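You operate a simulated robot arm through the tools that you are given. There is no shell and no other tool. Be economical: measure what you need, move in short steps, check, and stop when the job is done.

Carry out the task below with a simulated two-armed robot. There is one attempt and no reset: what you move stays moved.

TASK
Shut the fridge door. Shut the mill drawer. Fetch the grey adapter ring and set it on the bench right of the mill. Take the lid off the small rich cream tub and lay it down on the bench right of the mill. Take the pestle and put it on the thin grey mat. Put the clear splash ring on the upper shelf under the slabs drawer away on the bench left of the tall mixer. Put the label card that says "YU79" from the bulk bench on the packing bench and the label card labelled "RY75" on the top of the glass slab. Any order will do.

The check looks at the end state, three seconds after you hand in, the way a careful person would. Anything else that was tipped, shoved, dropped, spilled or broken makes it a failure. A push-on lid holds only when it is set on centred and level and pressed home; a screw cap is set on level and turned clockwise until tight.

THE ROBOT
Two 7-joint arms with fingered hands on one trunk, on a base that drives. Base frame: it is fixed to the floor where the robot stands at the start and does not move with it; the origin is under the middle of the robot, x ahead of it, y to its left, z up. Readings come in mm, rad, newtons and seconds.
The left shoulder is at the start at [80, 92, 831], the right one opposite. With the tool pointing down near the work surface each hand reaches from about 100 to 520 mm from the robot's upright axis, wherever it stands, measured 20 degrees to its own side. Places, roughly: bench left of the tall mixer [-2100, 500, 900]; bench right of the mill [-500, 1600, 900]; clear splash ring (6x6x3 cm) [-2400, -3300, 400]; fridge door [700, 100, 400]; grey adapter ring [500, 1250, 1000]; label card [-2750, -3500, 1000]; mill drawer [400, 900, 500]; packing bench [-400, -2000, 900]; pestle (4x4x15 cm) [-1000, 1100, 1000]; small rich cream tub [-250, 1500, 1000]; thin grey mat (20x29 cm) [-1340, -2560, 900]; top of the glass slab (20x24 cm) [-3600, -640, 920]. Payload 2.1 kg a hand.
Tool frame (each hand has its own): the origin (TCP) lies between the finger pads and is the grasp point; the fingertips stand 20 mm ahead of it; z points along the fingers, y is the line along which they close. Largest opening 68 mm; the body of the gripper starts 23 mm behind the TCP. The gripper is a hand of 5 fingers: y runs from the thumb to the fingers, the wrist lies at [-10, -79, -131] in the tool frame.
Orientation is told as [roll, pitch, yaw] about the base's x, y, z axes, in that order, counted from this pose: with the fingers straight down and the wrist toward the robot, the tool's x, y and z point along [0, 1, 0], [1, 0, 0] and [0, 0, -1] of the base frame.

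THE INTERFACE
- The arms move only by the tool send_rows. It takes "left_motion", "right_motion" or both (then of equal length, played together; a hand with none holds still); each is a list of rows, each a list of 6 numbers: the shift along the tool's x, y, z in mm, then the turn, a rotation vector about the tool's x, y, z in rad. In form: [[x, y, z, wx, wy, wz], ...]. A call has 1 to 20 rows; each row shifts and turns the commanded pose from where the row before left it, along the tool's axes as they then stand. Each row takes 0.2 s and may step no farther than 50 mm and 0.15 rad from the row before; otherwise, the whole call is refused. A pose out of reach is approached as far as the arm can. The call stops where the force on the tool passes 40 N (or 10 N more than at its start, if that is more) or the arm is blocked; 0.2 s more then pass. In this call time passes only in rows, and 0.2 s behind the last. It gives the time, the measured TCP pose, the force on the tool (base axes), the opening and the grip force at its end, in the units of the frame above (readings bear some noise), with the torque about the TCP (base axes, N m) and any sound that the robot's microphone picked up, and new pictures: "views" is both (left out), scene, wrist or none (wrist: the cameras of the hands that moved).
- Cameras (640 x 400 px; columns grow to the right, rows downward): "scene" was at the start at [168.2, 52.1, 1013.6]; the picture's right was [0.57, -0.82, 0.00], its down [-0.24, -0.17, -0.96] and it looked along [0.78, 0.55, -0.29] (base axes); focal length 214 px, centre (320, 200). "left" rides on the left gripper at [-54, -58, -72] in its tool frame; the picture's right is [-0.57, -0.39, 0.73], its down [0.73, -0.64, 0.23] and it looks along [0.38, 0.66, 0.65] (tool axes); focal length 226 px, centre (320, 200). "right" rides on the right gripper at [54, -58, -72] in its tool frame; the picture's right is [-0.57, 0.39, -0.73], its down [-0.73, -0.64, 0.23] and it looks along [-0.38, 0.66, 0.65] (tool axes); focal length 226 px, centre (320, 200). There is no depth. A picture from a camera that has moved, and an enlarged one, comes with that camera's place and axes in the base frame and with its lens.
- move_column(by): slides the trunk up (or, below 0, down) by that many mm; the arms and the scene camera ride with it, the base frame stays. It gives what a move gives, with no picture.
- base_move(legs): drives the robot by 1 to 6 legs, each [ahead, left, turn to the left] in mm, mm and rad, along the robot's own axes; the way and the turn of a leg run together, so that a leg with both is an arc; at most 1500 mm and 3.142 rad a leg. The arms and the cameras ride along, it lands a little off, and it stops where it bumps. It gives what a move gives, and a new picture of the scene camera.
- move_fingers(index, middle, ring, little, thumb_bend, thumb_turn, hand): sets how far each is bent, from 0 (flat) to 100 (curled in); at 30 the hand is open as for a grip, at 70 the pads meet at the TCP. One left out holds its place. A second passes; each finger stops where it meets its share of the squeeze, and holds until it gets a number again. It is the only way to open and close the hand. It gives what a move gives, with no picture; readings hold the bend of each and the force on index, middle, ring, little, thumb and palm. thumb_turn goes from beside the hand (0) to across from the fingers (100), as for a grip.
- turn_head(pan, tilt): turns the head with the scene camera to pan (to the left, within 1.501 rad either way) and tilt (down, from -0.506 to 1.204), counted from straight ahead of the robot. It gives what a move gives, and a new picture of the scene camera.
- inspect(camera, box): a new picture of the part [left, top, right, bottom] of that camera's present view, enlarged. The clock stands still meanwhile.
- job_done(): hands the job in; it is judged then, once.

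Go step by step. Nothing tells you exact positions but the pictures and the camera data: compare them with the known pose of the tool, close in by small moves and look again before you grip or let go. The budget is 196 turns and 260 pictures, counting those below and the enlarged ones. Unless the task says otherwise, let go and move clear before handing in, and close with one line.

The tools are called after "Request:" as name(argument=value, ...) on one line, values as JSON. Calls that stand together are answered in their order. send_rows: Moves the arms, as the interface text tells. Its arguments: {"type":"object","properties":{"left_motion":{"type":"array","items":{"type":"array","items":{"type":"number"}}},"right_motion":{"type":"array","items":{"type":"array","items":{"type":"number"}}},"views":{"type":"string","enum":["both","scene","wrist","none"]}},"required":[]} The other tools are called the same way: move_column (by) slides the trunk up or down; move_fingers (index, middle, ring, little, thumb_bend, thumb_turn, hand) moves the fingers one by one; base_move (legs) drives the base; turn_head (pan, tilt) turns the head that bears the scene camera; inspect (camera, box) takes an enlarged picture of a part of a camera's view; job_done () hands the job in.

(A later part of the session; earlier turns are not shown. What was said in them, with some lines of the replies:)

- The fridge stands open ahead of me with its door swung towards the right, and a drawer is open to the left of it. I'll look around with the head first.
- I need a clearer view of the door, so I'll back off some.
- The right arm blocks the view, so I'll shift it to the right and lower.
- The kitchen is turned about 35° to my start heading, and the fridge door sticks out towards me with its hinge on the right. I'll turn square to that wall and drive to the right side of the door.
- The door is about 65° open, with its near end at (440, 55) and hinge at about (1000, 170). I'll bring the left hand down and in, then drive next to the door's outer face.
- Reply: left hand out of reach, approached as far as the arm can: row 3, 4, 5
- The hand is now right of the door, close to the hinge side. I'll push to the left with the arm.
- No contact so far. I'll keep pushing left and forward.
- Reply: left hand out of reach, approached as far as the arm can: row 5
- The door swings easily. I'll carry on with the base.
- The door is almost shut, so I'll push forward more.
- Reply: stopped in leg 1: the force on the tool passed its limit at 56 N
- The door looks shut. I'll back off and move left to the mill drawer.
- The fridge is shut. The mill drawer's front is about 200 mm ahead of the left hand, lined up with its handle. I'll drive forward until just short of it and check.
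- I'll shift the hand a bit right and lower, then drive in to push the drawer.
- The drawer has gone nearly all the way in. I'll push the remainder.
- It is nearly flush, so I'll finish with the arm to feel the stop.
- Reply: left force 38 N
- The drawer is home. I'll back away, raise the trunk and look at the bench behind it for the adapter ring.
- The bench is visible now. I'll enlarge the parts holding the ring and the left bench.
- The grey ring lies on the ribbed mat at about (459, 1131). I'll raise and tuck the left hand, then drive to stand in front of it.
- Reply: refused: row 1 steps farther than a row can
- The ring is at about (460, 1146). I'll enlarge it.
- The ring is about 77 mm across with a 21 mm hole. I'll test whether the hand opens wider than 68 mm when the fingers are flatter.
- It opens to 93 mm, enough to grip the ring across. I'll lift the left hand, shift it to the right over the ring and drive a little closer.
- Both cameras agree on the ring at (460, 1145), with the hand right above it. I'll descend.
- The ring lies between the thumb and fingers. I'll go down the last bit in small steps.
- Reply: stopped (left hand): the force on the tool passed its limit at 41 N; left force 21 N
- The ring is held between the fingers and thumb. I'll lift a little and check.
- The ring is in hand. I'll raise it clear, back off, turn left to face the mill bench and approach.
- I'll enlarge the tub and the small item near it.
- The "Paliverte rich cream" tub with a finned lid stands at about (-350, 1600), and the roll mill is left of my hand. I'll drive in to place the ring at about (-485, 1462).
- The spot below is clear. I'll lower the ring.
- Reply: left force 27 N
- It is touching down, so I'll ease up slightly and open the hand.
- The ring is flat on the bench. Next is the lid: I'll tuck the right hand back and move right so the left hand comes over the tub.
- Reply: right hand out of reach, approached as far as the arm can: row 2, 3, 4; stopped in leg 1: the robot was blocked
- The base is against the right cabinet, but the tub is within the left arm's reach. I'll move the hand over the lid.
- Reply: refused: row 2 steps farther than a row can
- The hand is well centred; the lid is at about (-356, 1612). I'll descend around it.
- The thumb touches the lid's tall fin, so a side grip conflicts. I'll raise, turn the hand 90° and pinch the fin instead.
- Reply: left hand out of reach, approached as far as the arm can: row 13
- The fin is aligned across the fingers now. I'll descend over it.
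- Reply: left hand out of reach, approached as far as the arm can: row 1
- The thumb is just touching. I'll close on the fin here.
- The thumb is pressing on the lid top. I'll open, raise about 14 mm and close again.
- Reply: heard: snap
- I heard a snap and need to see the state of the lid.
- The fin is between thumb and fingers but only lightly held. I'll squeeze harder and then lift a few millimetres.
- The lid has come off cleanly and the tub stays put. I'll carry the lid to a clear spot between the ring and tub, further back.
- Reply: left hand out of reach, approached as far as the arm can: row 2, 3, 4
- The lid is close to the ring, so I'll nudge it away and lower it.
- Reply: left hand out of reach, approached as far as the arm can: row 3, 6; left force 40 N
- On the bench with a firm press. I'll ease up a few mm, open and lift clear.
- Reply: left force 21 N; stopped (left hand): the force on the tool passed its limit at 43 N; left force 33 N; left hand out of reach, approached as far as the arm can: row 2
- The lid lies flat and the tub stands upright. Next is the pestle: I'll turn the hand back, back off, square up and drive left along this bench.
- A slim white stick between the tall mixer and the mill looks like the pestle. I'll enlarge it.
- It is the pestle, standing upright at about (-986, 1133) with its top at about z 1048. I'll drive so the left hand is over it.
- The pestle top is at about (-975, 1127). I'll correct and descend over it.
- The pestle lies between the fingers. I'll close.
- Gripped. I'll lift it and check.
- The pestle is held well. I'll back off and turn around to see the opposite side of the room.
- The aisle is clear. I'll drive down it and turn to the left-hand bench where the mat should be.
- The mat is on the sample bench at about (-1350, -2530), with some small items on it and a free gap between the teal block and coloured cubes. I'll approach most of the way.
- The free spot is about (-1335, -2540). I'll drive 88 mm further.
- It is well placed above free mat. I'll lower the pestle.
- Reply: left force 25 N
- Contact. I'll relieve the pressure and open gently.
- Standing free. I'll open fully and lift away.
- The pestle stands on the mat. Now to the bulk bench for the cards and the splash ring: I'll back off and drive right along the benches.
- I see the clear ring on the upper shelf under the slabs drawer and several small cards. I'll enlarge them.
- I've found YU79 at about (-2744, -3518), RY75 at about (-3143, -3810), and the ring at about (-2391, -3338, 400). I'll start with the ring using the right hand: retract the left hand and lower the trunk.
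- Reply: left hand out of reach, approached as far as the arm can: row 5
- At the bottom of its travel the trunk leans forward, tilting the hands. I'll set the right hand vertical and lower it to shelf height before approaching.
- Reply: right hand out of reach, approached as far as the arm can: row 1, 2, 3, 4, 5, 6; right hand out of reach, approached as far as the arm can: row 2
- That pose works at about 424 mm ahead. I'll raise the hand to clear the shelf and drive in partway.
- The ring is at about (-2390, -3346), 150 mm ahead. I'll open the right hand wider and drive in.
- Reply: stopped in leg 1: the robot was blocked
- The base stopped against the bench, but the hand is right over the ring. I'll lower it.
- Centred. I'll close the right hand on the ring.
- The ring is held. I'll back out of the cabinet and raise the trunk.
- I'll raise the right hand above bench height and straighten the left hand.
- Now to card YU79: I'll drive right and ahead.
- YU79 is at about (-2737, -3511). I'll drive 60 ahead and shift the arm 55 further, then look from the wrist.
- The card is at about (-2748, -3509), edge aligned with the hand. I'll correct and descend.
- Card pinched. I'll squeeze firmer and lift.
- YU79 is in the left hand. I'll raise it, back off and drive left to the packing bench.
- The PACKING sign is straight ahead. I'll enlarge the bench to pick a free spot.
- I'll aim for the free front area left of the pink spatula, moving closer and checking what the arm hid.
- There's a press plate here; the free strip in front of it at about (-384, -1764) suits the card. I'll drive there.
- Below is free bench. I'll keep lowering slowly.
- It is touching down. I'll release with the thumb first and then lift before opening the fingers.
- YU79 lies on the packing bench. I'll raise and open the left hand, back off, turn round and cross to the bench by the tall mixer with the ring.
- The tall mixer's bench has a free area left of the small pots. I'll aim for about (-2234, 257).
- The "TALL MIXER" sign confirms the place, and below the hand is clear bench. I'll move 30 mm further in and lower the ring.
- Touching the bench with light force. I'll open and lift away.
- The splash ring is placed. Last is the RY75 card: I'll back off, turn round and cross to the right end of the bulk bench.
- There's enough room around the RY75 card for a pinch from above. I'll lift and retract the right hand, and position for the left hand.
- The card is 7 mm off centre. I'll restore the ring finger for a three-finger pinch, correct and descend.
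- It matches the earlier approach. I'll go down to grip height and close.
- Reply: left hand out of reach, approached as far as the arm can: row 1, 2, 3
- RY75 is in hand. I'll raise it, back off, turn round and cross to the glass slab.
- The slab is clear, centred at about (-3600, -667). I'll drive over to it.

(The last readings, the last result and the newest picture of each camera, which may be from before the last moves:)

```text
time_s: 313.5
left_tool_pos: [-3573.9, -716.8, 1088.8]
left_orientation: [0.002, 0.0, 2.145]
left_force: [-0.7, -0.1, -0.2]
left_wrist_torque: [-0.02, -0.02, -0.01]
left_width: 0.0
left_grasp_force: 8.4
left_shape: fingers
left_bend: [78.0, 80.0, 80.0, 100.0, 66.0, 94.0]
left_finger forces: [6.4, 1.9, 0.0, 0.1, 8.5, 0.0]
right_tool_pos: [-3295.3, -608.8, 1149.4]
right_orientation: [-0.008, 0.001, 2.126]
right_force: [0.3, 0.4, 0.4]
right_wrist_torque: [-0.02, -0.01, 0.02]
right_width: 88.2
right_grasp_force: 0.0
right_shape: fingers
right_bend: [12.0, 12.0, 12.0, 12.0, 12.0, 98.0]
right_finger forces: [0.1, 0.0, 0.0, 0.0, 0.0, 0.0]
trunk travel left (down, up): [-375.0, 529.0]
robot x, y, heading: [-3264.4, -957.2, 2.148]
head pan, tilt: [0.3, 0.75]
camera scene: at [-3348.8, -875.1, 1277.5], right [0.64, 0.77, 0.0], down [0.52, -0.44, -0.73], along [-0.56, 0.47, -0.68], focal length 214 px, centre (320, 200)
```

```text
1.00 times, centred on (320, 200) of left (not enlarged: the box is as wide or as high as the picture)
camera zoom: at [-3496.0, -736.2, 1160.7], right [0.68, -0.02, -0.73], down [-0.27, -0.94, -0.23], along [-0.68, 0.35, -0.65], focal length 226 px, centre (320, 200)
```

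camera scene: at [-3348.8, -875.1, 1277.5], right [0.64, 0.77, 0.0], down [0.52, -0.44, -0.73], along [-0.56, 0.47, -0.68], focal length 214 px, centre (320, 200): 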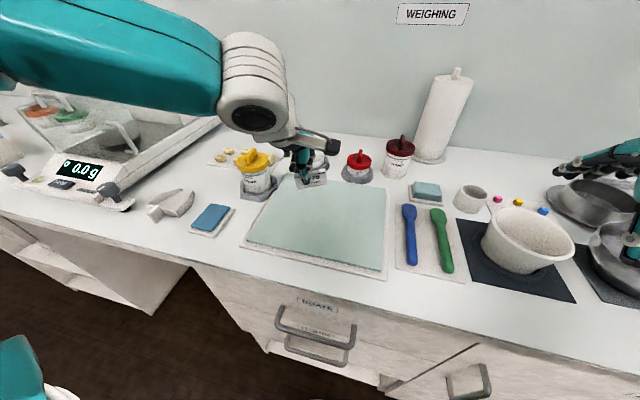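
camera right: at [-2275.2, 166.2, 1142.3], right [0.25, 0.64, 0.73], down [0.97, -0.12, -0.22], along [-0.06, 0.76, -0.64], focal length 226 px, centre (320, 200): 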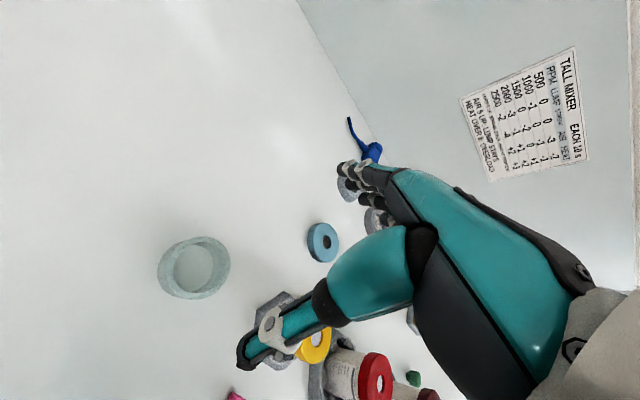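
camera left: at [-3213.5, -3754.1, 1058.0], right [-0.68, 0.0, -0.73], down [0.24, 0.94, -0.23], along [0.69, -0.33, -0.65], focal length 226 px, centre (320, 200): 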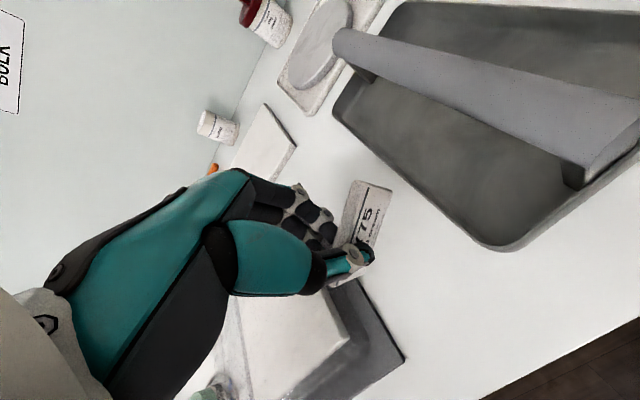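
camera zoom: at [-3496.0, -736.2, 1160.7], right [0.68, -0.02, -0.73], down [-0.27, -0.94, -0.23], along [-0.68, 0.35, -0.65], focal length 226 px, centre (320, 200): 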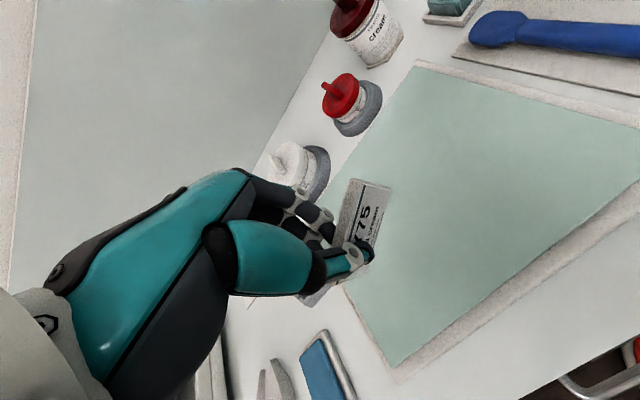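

The slab centre is about (-3600, -650). I'll move the hand over it and lower partway.

Request:
send_rows(left_motion=[[-6, 31, 0, 0, 0, 0], [-6, 31, 0, 0, 0, 0], [0, 0, 40, 0, 0, 0], [0, 0, 40, 0, 0, 0], [0, 0, 25, 0, 0, 0]], views="both")

```text
time_s: 314.7
left_tool_pos: [-3598.6, -659.1, 981.8]
left_orientation: [0.006, 0.002, 2.142]
left_force: [-0.7, 0.0, -0.3]
left_wrist_torque: [0.01, -0.03, 0.01]
left_width: 0.0
left_grasp_force: 8.5
left_shape: fingers
left_bend: [78.0, 80.0, 80.0, 100.0, 66.0, 94.0]
left_finger forces: [6.5, 1.9, 0.0, 0.0, 8.4, 0.0]
right_tool_pos: [-3294.3, -607.7, 1149.6]
right_orientation: [-0.005, 0.001, 2.126]
right_force: [0.7, -0.2, 0.2]
right_wrist_torque: [-0.01, 0.01, -0.02]
right_width: 88.1
right_grasp_force: 0.0
right_shape: fingers
right_bend: [12.0, 12.0, 12.0, 12.0, 12.0, 98.0]
right_finger forces: [0.0, 0.0, 0.0, 0.1, 0.0, 0.0]
trunk travel left (down, up): [-375.0, 529.0]
robot x, y, heading: [-3263.4, -953.6, 2.149]
head pan, tilt: [0.3, 0.75]
camera scene: at [-3348.9, -875.0, 1277.5], right [0.64, 0.77, 0.0], down [0.52, -0.44, -0.73], along [-0.56, 0.47, -0.68], focal length 214 px, centre (320, 200)
camera left: at [-3520.3, -678.7, 1053.7], right [0.68, -0.02, -0.73], down [-0.27, -0.94, -0.23], along [-0.68, 0.35, -0.65], focal length 226 px, centre (320, 200)
```

scene: 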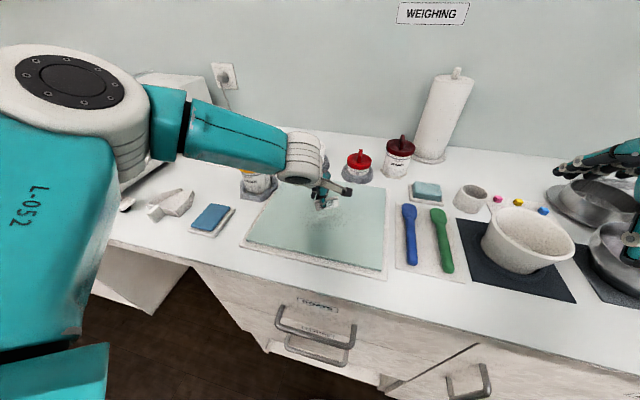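
left: 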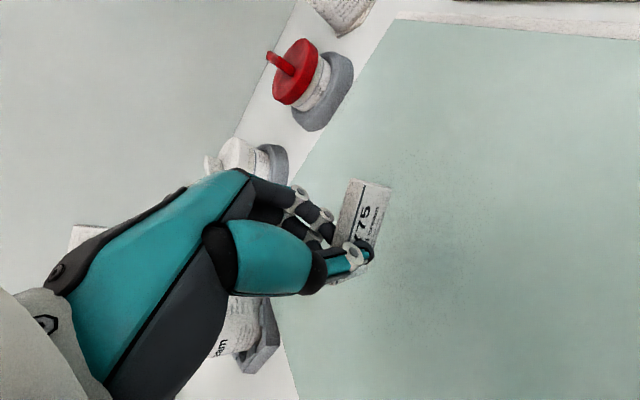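

It is over the middle of the slab. I'll lower slowly to contact.

Request:
send_rows(left_motion=[[0, 0, 10, 0, 0, 0], [0, 0, 5, 0, 0, 0], [0, 0, 4, 0, 0, 0], [0, 0, 3, 0, 0, 0], [0, 0, 3, 0, 0, 0]], views="wrist")

```text
time_s: 315.9
left_tool_pos: [-3598.1, -659.1, 958.7]
left_orientation: [0.003, 0.0, 2.144]
left_force: [0.9, -0.6, 0.0]
left_wrist_torque: [0.02, -0.01, 0.01]
left_width: 0.0
left_grasp_force: 8.2
left_shape: fingers
left_bend: [78.0, 80.0, 80.0, 100.0, 66.0, 94.0]
left_finger forces: [6.6, 1.8, 0.0, 0.0, 8.4, 0.1]
right_tool_pos: [-3294.6, -607.9, 1150.2]
right_orientation: [-0.006, -0.001, 2.127]
right_force: [0.3, -0.6, -0.4]
right_wrist_torque: [0.01, 0.0, -0.04]
right_width: 88.3
right_grasp_force: 0.0
right_shape: fingers
right_bend: [12.0, 12.0, 12.0, 12.0, 12.0, 98.0]
right_finger forces: [0.0, 0.1, 0.0, 0.1, 0.0, 0.1]
trunk travel left (down, up): [-375.0, 529.0]
robot x, y, heading: [-3267.0, -953.0, 2.144]
head pan, tilt: [0.3, 0.75]
camera left: at [-3519.6, -678.2, 1030.7], right [0.68, -0.02, -0.73], down [-0.27, -0.94, -0.23], along [-0.68, 0.35, -0.65], focal length 226 px, centre (320, 200)
```

left: 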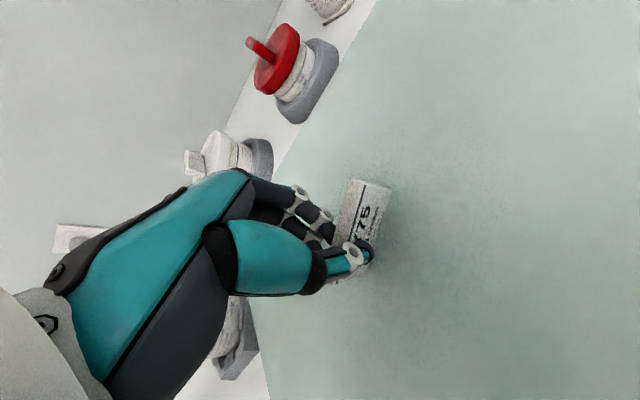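

Request:
send_rows(left_motion=[[0, 0, 3, 0, 0, 0], [0, 0, 3, 0, 0, 0], [0, 0, 2, 0, 0, 0], [0, 0, 2, 0, 0, 0]], views="wrist")

```text
time_s: 316.9
left_tool_pos: [-3597.8, -661.5, 950.8]
left_orientation: [0.002, -0.001, 2.143]
left_force: [0.3, 3.6, 14.7]
left_wrist_torque: [0.02, -0.06, 0.04]
left_width: 0.0
left_grasp_force: 13.8
left_shape: fingers
left_bend: [79.0, 80.0, 80.0, 100.0, 68.0, 92.0]
left_finger forces: [11.9, 4.7, 0.0, 0.0, 11.4, 0.0]
right_tool_pos: [-3294.6, -607.1, 1150.1]
right_orientation: [-0.005, -0.003, 2.125]
right_force: [0.7, -0.1, 0.0]
right_wrist_torque: [-0.04, -0.06, 0.0]
right_width: 88.0
right_grasp_force: 0.1
right_shape: fingers
right_bend: [12.0, 12.0, 12.0, 12.0, 12.0, 98.0]
right_finger forces: [0.0, 0.0, 0.0, 0.0, 0.0, 0.0]
trunk travel left (down, up): [-375.0, 529.0]
robot x, y, heading: [-3264.3, -950.6, 2.145]
head pan, tilt: [0.3, 0.75]
camera left: at [-3519.7, -680.2, 1022.5], right [0.68, -0.02, -0.73], down [-0.27, -0.94, -0.23], along [-0.68, 0.35, -0.64], focal length 226 px, centre (320, 200)
```

left: 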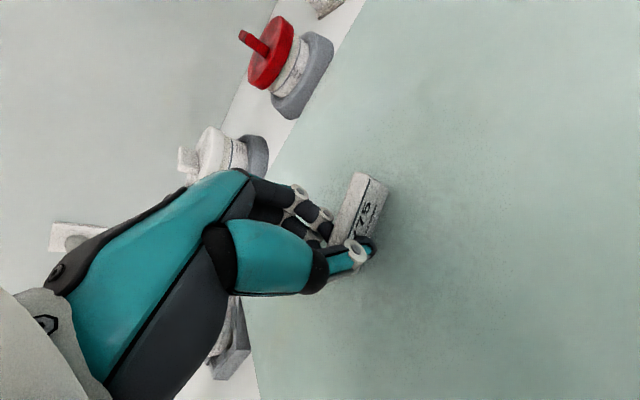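

Contact with the card upright. I'll relieve and release gently.

Request:
send_rows(left_motion=[[0, 0, -2, 0, 0, 0]], views="none")

Request:
move_fingers(hand="left", index=70, middle=70, ring=70, thumb_bend=52)

Request:
move_fingers(hand="left", index=35, middle=35, ring=35, thumb_bend=25)

Request:
send_rows(left_motion=[[0, 0, -30, 0, 0, 0], [0, 0, -40, 0, 0, 0], [0, 0, -40, 0, 0, 0]], views="both")

```text
time_s: 317.3
left_tool_pos: [-3598.3, -661.2, 951.3]
left_orientation: [0.002, 0.0, 2.143]
left_force: [0.1, 0.1, 7.5]
left_wrist_torque: [-0.04, -0.01, -0.04]
left_width: 0.1
left_grasp_force: 10.6
left_shape: fingers
left_bend: [79.0, 80.0, 80.0, 100.0, 69.0, 92.0]
left_finger forces: [7.6, 4.3, 0.0, 0.1, 10.0, 0.0]
right_tool_pos: [-3294.5, -608.4, 1149.8]
right_orientation: [-0.005, 0.0, 2.127]
right_force: [-0.2, 0.0, -0.5]
right_wrist_torque: [0.0, 0.02, -0.02]
right_width: 88.3
right_grasp_force: 0.1
right_shape: fingers
right_bend: [12.0, 12.0, 12.0, 12.0, 12.0, 98.0]
right_finger forces: [0.0, 0.1, 0.1, 0.1, 0.1, 0.1]
trunk travel left (down, up): [-375.0, 529.0]
robot x, y, heading: [-3265.9, -955.5, 2.144]
head pan, tilt: [0.3, 0.75]
```

```text
time_s: 318.3
left_tool_pos: [-3598.2, -660.4, 951.2]
left_orientation: [0.005, 0.001, 2.144]
left_force: [0.1, -0.5, 0.8]
left_wrist_torque: [-0.03, -0.01, 0.0]
left_width: 10.3
left_grasp_force: 0.0
left_shape: fingers
left_bend: [70.0, 70.0, 70.0, 100.0, 52.0, 98.0]
left_finger forces: [0.0, 0.0, 0.1, 0.1, 0.0, 0.0]
right_tool_pos: [-3295.3, -608.0, 1149.5]
right_orientation: [-0.006, 0.0, 2.126]
right_force: [0.8, 0.4, 0.3]
right_wrist_torque: [-0.02, 0.01, 0.0]
right_width: 88.1
right_grasp_force: 0.0
right_shape: fingers
right_bend: [12.0, 12.0, 12.0, 12.0, 12.0, 98.0]
right_finger forces: [0.1, 0.0, 0.0, 0.1, 0.1, 0.0]
trunk travel left (down, up): [-375.0, 529.0]
robot x, y, heading: [-3266.4, -953.6, 2.144]
head pan, tilt: [0.3, 0.75]
```

```text
time_s: 319.3
left_tool_pos: [-3597.9, -660.8, 950.9]
left_orientation: [0.005, 0.0, 2.142]
left_force: [-0.1, -0.3, 0.5]
left_wrist_torque: [0.01, 0.0, -0.02]
left_width: 60.6
left_grasp_force: 0.0
left_shape: fingers
left_bend: [35.0, 35.0, 35.0, 100.0, 25.0, 98.0]
left_finger forces: [0.0, 0.1, 0.0, 0.0, 0.1, 0.0]
right_tool_pos: [-3295.3, -607.3, 1150.7]
right_orientation: [-0.005, 0.0, 2.124]
right_force: [-0.6, -0.2, 0.0]
right_wrist_torque: [-0.06, -0.03, 0.01]
right_width: 88.4
right_grasp_force: 0.1
right_shape: fingers
right_bend: [12.0, 12.0, 12.0, 12.0, 12.0, 98.0]
right_finger forces: [0.1, 0.0, 0.0, 0.0, 0.0, 0.0]
trunk travel left (down, up): [-375.0, 529.0]
robot x, y, heading: [-3263.8, -955.1, 2.143]
head pan, tilt: [0.3, 0.75]
```

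```text
time_s: 320.1
left_tool_pos: [-3597.8, -659.7, 1060.2]
left_orientation: [0.003, 0.002, 2.143]
left_force: [-0.9, 0.5, 0.1]
left_wrist_torque: [-0.03, 0.01, 0.03]
left_width: 60.7
left_grasp_force: 0.0
left_shape: fingers
left_bend: [35.0, 35.0, 35.0, 100.0, 25.0, 98.0]
left_finger forces: [0.0, 0.1, 0.0, 0.0, 0.1, 0.1]
right_tool_pos: [-3294.0, -607.9, 1150.5]
right_orientation: [-0.002, 0.001, 2.125]
right_force: [-0.6, -0.2, -0.3]
right_wrist_torque: [0.04, 0.02, 0.0]
right_width: 88.2
right_grasp_force: 0.0
right_shape: fingers
right_bend: [12.0, 12.0, 12.0, 12.0, 12.0, 98.0]
right_finger forces: [0.0, 0.0, 0.0, 0.0, 0.0, 0.0]
trunk travel left (down, up): [-375.0, 529.0]
robot x, y, heading: [-3266.2, -958.1, 2.141]
head pan, tilt: [0.3, 0.75]
camera scene: at [-3348.8, -875.1, 1277.5], right [0.64, 0.77, 0.0], down [0.52, -0.44, -0.73], along [-0.56, 0.47, -0.68], focal length 214 px, centre (320, 200)
camera left: at [-3519.8, -678.3, 1132.0], right [0.68, -0.02, -0.73], down [-0.27, -0.94, -0.23], along [-0.68, 0.35, -0.65], focal length 226 px, centre (320, 200)
```

scene: 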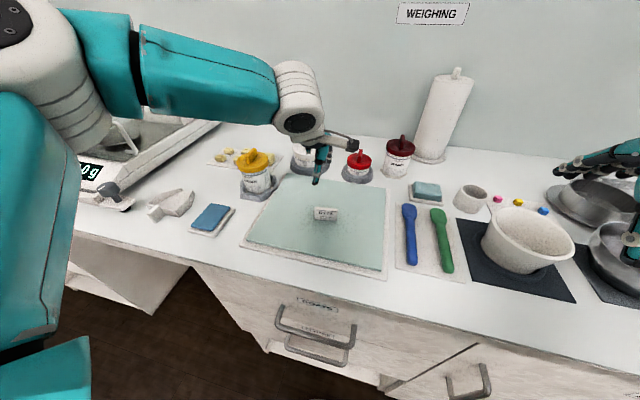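
left: 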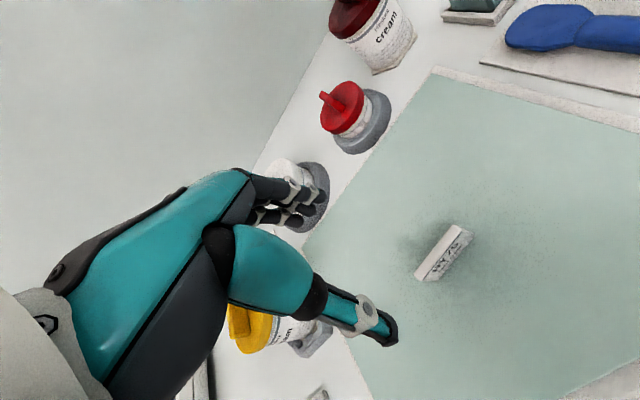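

RY75 stands on the glass slab and both hands are clear. I'll back away from the bench and hand in.

Request:
base_move(legs=[[-400, 0, 0]])

Request:
job_done()

```text
time_s: 322.6
left_tool_pos: [-3381.6, -993.2, 1059.6]
left_orientation: [0.003, 0.001, 2.144]
left_force: [0.0, -0.5, 0.3]
left_wrist_torque: [0.0, 0.01, -0.01]
left_width: 60.9
left_grasp_force: 0.0
left_shape: fingers
left_bend: [35.0, 35.0, 35.0, 100.0, 25.0, 98.0]
left_finger forces: [0.1, 0.0, 0.1, 0.0, 0.0, 0.0]
right_tool_pos: [-3079.4, -942.5, 1150.5]
right_orientation: [-0.005, 0.0, 2.128]
right_force: [-0.3, -0.4, -0.1]
right_wrist_torque: [0.0, -0.01, 0.0]
right_width: 87.9
right_grasp_force: 0.1
right_shape: fingers
right_bend: [12.0, 12.0, 12.0, 12.0, 12.0, 98.0]
right_finger forces: [0.0, 0.0, 0.1, 0.1, 0.1, 0.0]
trunk travel left (down, up): [-375.0, 529.0]
robot x, y, heading: [-3048.5, -1290.8, 2.148]
head pan, tilt: [0.3, 0.75]
camera scene: at [-3131.9, -1210.0, 1277.5], right [0.64, 0.77, 0.0], down [0.52, -0.44, -0.73], along [-0.56, 0.47, -0.68], focal length 214 px, centre (320, 200)
```

scene: 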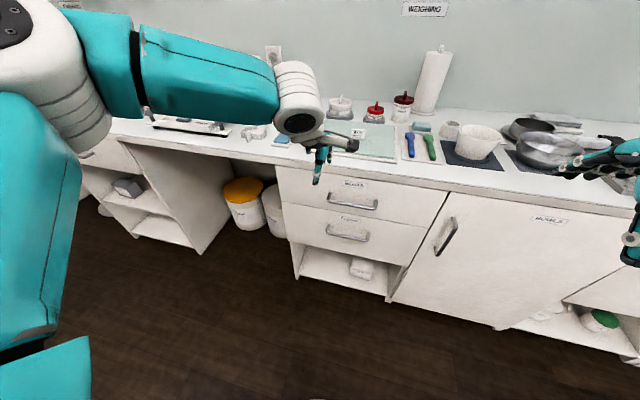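

```text
The job is handed in.
```

All the tasks are done and the job is handed in; the one thing to note is that the YU79 card ended up lying flat with its blank side up on the packing bench, while RY75 stands upright on the glass slab.
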